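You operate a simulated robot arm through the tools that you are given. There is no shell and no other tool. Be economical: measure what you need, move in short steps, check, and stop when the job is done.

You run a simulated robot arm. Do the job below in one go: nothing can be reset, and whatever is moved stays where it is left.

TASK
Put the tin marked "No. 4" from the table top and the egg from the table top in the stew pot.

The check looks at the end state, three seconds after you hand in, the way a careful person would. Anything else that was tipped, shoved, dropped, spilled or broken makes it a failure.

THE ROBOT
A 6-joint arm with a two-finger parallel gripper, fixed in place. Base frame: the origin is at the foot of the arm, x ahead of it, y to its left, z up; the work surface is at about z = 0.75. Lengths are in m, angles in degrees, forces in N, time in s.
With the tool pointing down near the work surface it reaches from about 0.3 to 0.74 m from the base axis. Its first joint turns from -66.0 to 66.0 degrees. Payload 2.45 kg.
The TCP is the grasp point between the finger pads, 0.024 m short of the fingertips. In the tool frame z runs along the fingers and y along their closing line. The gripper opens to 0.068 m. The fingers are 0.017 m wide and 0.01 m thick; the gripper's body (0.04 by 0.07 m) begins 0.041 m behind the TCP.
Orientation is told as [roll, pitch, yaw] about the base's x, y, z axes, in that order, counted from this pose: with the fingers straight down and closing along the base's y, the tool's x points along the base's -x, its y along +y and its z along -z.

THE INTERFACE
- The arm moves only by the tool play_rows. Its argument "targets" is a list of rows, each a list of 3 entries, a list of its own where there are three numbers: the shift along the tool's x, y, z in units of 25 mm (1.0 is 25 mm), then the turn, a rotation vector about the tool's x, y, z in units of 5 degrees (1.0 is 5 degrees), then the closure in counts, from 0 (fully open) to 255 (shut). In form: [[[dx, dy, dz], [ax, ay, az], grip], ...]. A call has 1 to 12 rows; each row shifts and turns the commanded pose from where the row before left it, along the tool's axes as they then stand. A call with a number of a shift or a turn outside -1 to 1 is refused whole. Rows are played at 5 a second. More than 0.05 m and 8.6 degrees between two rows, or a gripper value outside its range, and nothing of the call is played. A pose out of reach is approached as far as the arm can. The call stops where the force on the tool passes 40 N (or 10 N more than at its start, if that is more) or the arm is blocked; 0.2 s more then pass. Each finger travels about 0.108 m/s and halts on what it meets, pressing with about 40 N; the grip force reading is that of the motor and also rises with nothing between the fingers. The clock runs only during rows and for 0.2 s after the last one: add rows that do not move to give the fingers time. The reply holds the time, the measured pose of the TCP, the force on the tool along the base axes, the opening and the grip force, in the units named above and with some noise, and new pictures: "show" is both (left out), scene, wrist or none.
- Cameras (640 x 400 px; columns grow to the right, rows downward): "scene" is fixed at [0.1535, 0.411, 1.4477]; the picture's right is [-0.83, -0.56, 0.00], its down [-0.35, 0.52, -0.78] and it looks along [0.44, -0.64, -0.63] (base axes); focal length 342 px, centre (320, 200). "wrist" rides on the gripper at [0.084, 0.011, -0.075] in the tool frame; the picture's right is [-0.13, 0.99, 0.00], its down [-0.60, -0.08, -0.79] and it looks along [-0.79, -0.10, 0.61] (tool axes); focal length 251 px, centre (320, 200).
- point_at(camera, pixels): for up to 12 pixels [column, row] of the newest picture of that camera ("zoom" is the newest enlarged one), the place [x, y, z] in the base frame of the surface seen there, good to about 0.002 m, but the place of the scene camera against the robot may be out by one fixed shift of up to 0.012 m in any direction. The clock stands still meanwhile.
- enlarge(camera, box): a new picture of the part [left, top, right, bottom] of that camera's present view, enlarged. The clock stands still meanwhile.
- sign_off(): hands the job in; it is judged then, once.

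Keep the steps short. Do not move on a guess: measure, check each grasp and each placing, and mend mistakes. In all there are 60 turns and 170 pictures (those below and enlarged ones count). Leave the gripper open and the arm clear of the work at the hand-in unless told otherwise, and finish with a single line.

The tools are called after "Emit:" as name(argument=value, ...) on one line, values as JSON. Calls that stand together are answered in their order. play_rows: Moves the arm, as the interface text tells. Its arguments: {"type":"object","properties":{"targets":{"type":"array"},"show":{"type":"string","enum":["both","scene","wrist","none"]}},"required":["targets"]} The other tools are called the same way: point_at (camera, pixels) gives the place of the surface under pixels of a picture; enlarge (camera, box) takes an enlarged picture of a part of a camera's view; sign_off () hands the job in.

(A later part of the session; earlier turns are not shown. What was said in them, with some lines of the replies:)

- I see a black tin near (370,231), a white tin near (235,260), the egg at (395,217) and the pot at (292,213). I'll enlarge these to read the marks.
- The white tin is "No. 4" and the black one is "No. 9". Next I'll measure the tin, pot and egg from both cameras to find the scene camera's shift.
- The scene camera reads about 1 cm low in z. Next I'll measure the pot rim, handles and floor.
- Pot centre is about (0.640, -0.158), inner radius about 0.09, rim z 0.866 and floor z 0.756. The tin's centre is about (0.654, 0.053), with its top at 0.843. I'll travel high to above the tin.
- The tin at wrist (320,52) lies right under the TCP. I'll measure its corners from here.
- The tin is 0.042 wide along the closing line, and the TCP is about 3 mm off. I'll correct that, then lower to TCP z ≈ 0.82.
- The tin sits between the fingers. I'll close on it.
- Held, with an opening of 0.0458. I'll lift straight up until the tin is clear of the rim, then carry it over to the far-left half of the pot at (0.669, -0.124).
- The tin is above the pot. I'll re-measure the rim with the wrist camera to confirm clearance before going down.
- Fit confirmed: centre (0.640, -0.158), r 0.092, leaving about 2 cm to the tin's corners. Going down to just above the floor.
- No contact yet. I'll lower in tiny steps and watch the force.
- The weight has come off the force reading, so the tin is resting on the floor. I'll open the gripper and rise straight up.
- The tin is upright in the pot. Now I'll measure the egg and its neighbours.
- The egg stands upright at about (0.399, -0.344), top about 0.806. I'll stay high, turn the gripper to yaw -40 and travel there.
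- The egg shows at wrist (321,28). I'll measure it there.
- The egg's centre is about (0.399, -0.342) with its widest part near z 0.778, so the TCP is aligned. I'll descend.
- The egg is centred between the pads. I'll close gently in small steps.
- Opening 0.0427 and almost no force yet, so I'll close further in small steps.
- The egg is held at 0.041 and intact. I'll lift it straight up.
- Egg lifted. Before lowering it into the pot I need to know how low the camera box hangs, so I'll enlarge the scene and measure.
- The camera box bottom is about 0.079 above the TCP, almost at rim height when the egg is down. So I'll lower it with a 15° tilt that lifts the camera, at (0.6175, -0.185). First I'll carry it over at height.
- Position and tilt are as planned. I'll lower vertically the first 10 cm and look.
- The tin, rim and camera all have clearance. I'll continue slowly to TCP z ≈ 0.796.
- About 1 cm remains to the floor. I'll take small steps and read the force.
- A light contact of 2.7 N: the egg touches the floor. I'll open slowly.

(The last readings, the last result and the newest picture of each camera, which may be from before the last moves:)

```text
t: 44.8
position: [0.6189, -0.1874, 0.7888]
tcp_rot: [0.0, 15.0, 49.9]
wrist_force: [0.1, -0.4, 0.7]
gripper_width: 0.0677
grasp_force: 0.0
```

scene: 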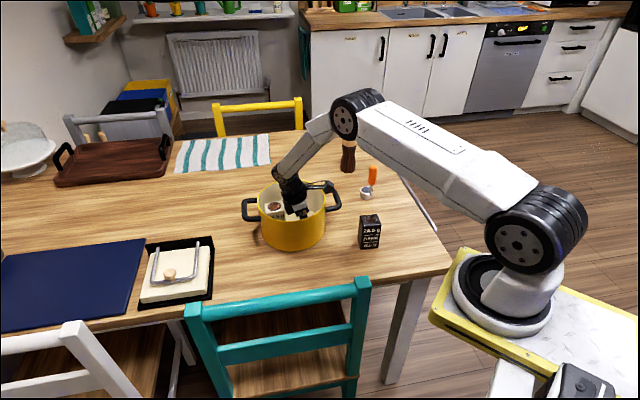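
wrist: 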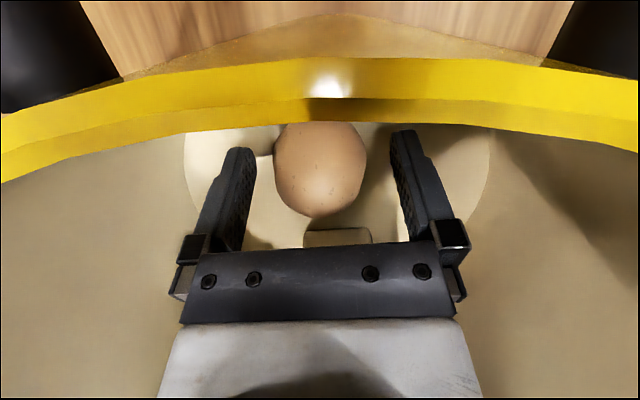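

The egg is free and has only shifted a little between the fingers. I'll rise vertically out of the pot.

Emit:
play_rows(targets=[[[0.08, 0, -0.29], [0, 0, 0], 0], [[0.155, 0, -0.58], [0, 0, 0], 0], [[0.207, 0, -0.773], [0, 0, 0], 0], [[0.207, 0, -0.773], [0, 0, 0], 0], [[0.207, 0, -0.773], [0, 0, 0], 0], [[0.207, 0, -0.773], [0, 0, 0], 0], [[0.25, 0, -0.95], [0, 0, 0], 0], [[0.25, 0, -0.95], [0, 0, 0], 0], [[0.25, 0, -0.95], [0, 0, 0], 0], [[0.25, 0, -0.95], [0, 0, 0], 0], [[0.25, 0, -0.95], [0, 0, 0], 0], [[0, 0, 0], [0, 0, 0], 0]])

Emit:
enlarge(camera="scene", box=[230, 160, 410, 270])

Emit:
enlarge(camera="wrist", box=[200, 0, 460, 160])

```text
t: 47.4
position: [0.618, -0.1888, 1.0132]
tcp_rot: [0.0, 15.0, 50.0]
wrist_force: [-0.5, 0.0, 0.1]
gripper_width: 0.0681
grasp_force: 0.0
```

scene: 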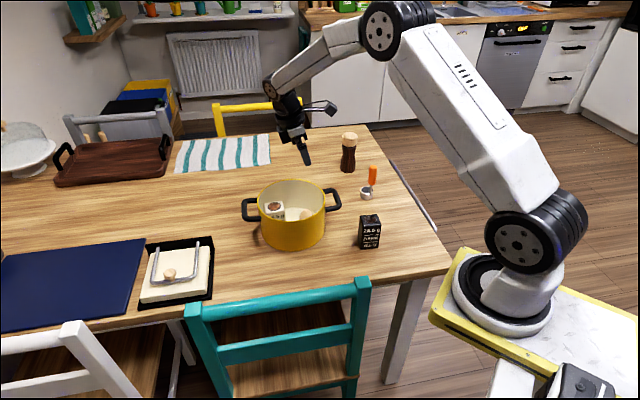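
wrist: 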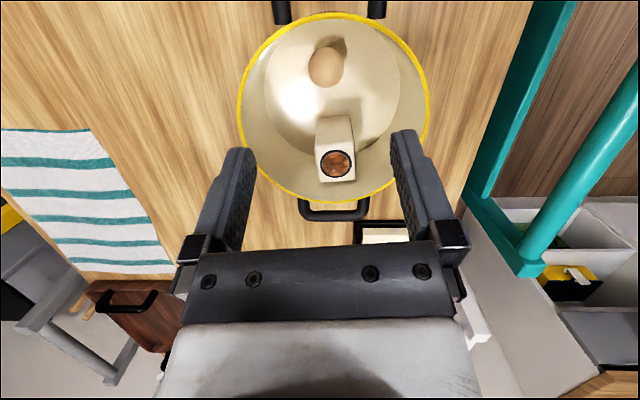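

```text
3.56 times, centred on (320, 215) of scene
```

zoom: 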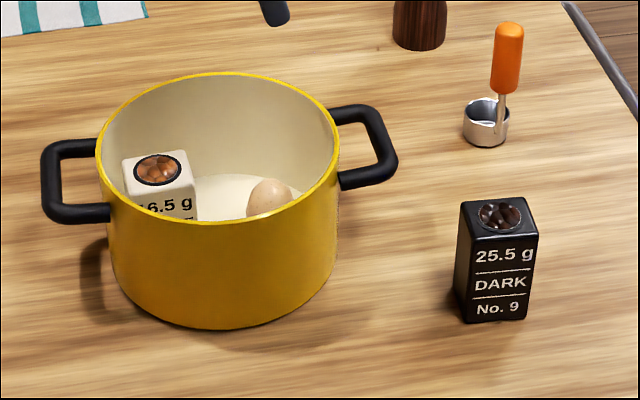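

```text
2.46 times, centred on (330, 80) of wrist
```

zoom: 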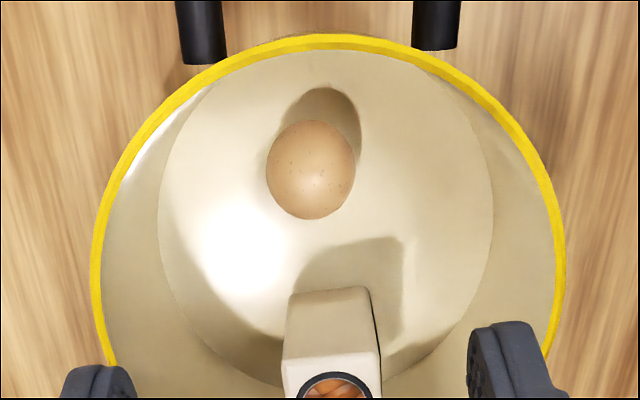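

The "No. 4" tin and the egg are both upright and whole in the pot, and the gripper is open and clear above it. The black tin, cup, mill and butter dish haven't moved, so I'm handing in.

Emit:
sign_off()

```text
The job is handed in.
```

The "No. 4" tin and the egg are both in the stew pot, upright and unbroken; nothing else was moved, and the gripper is open and clear of the work.
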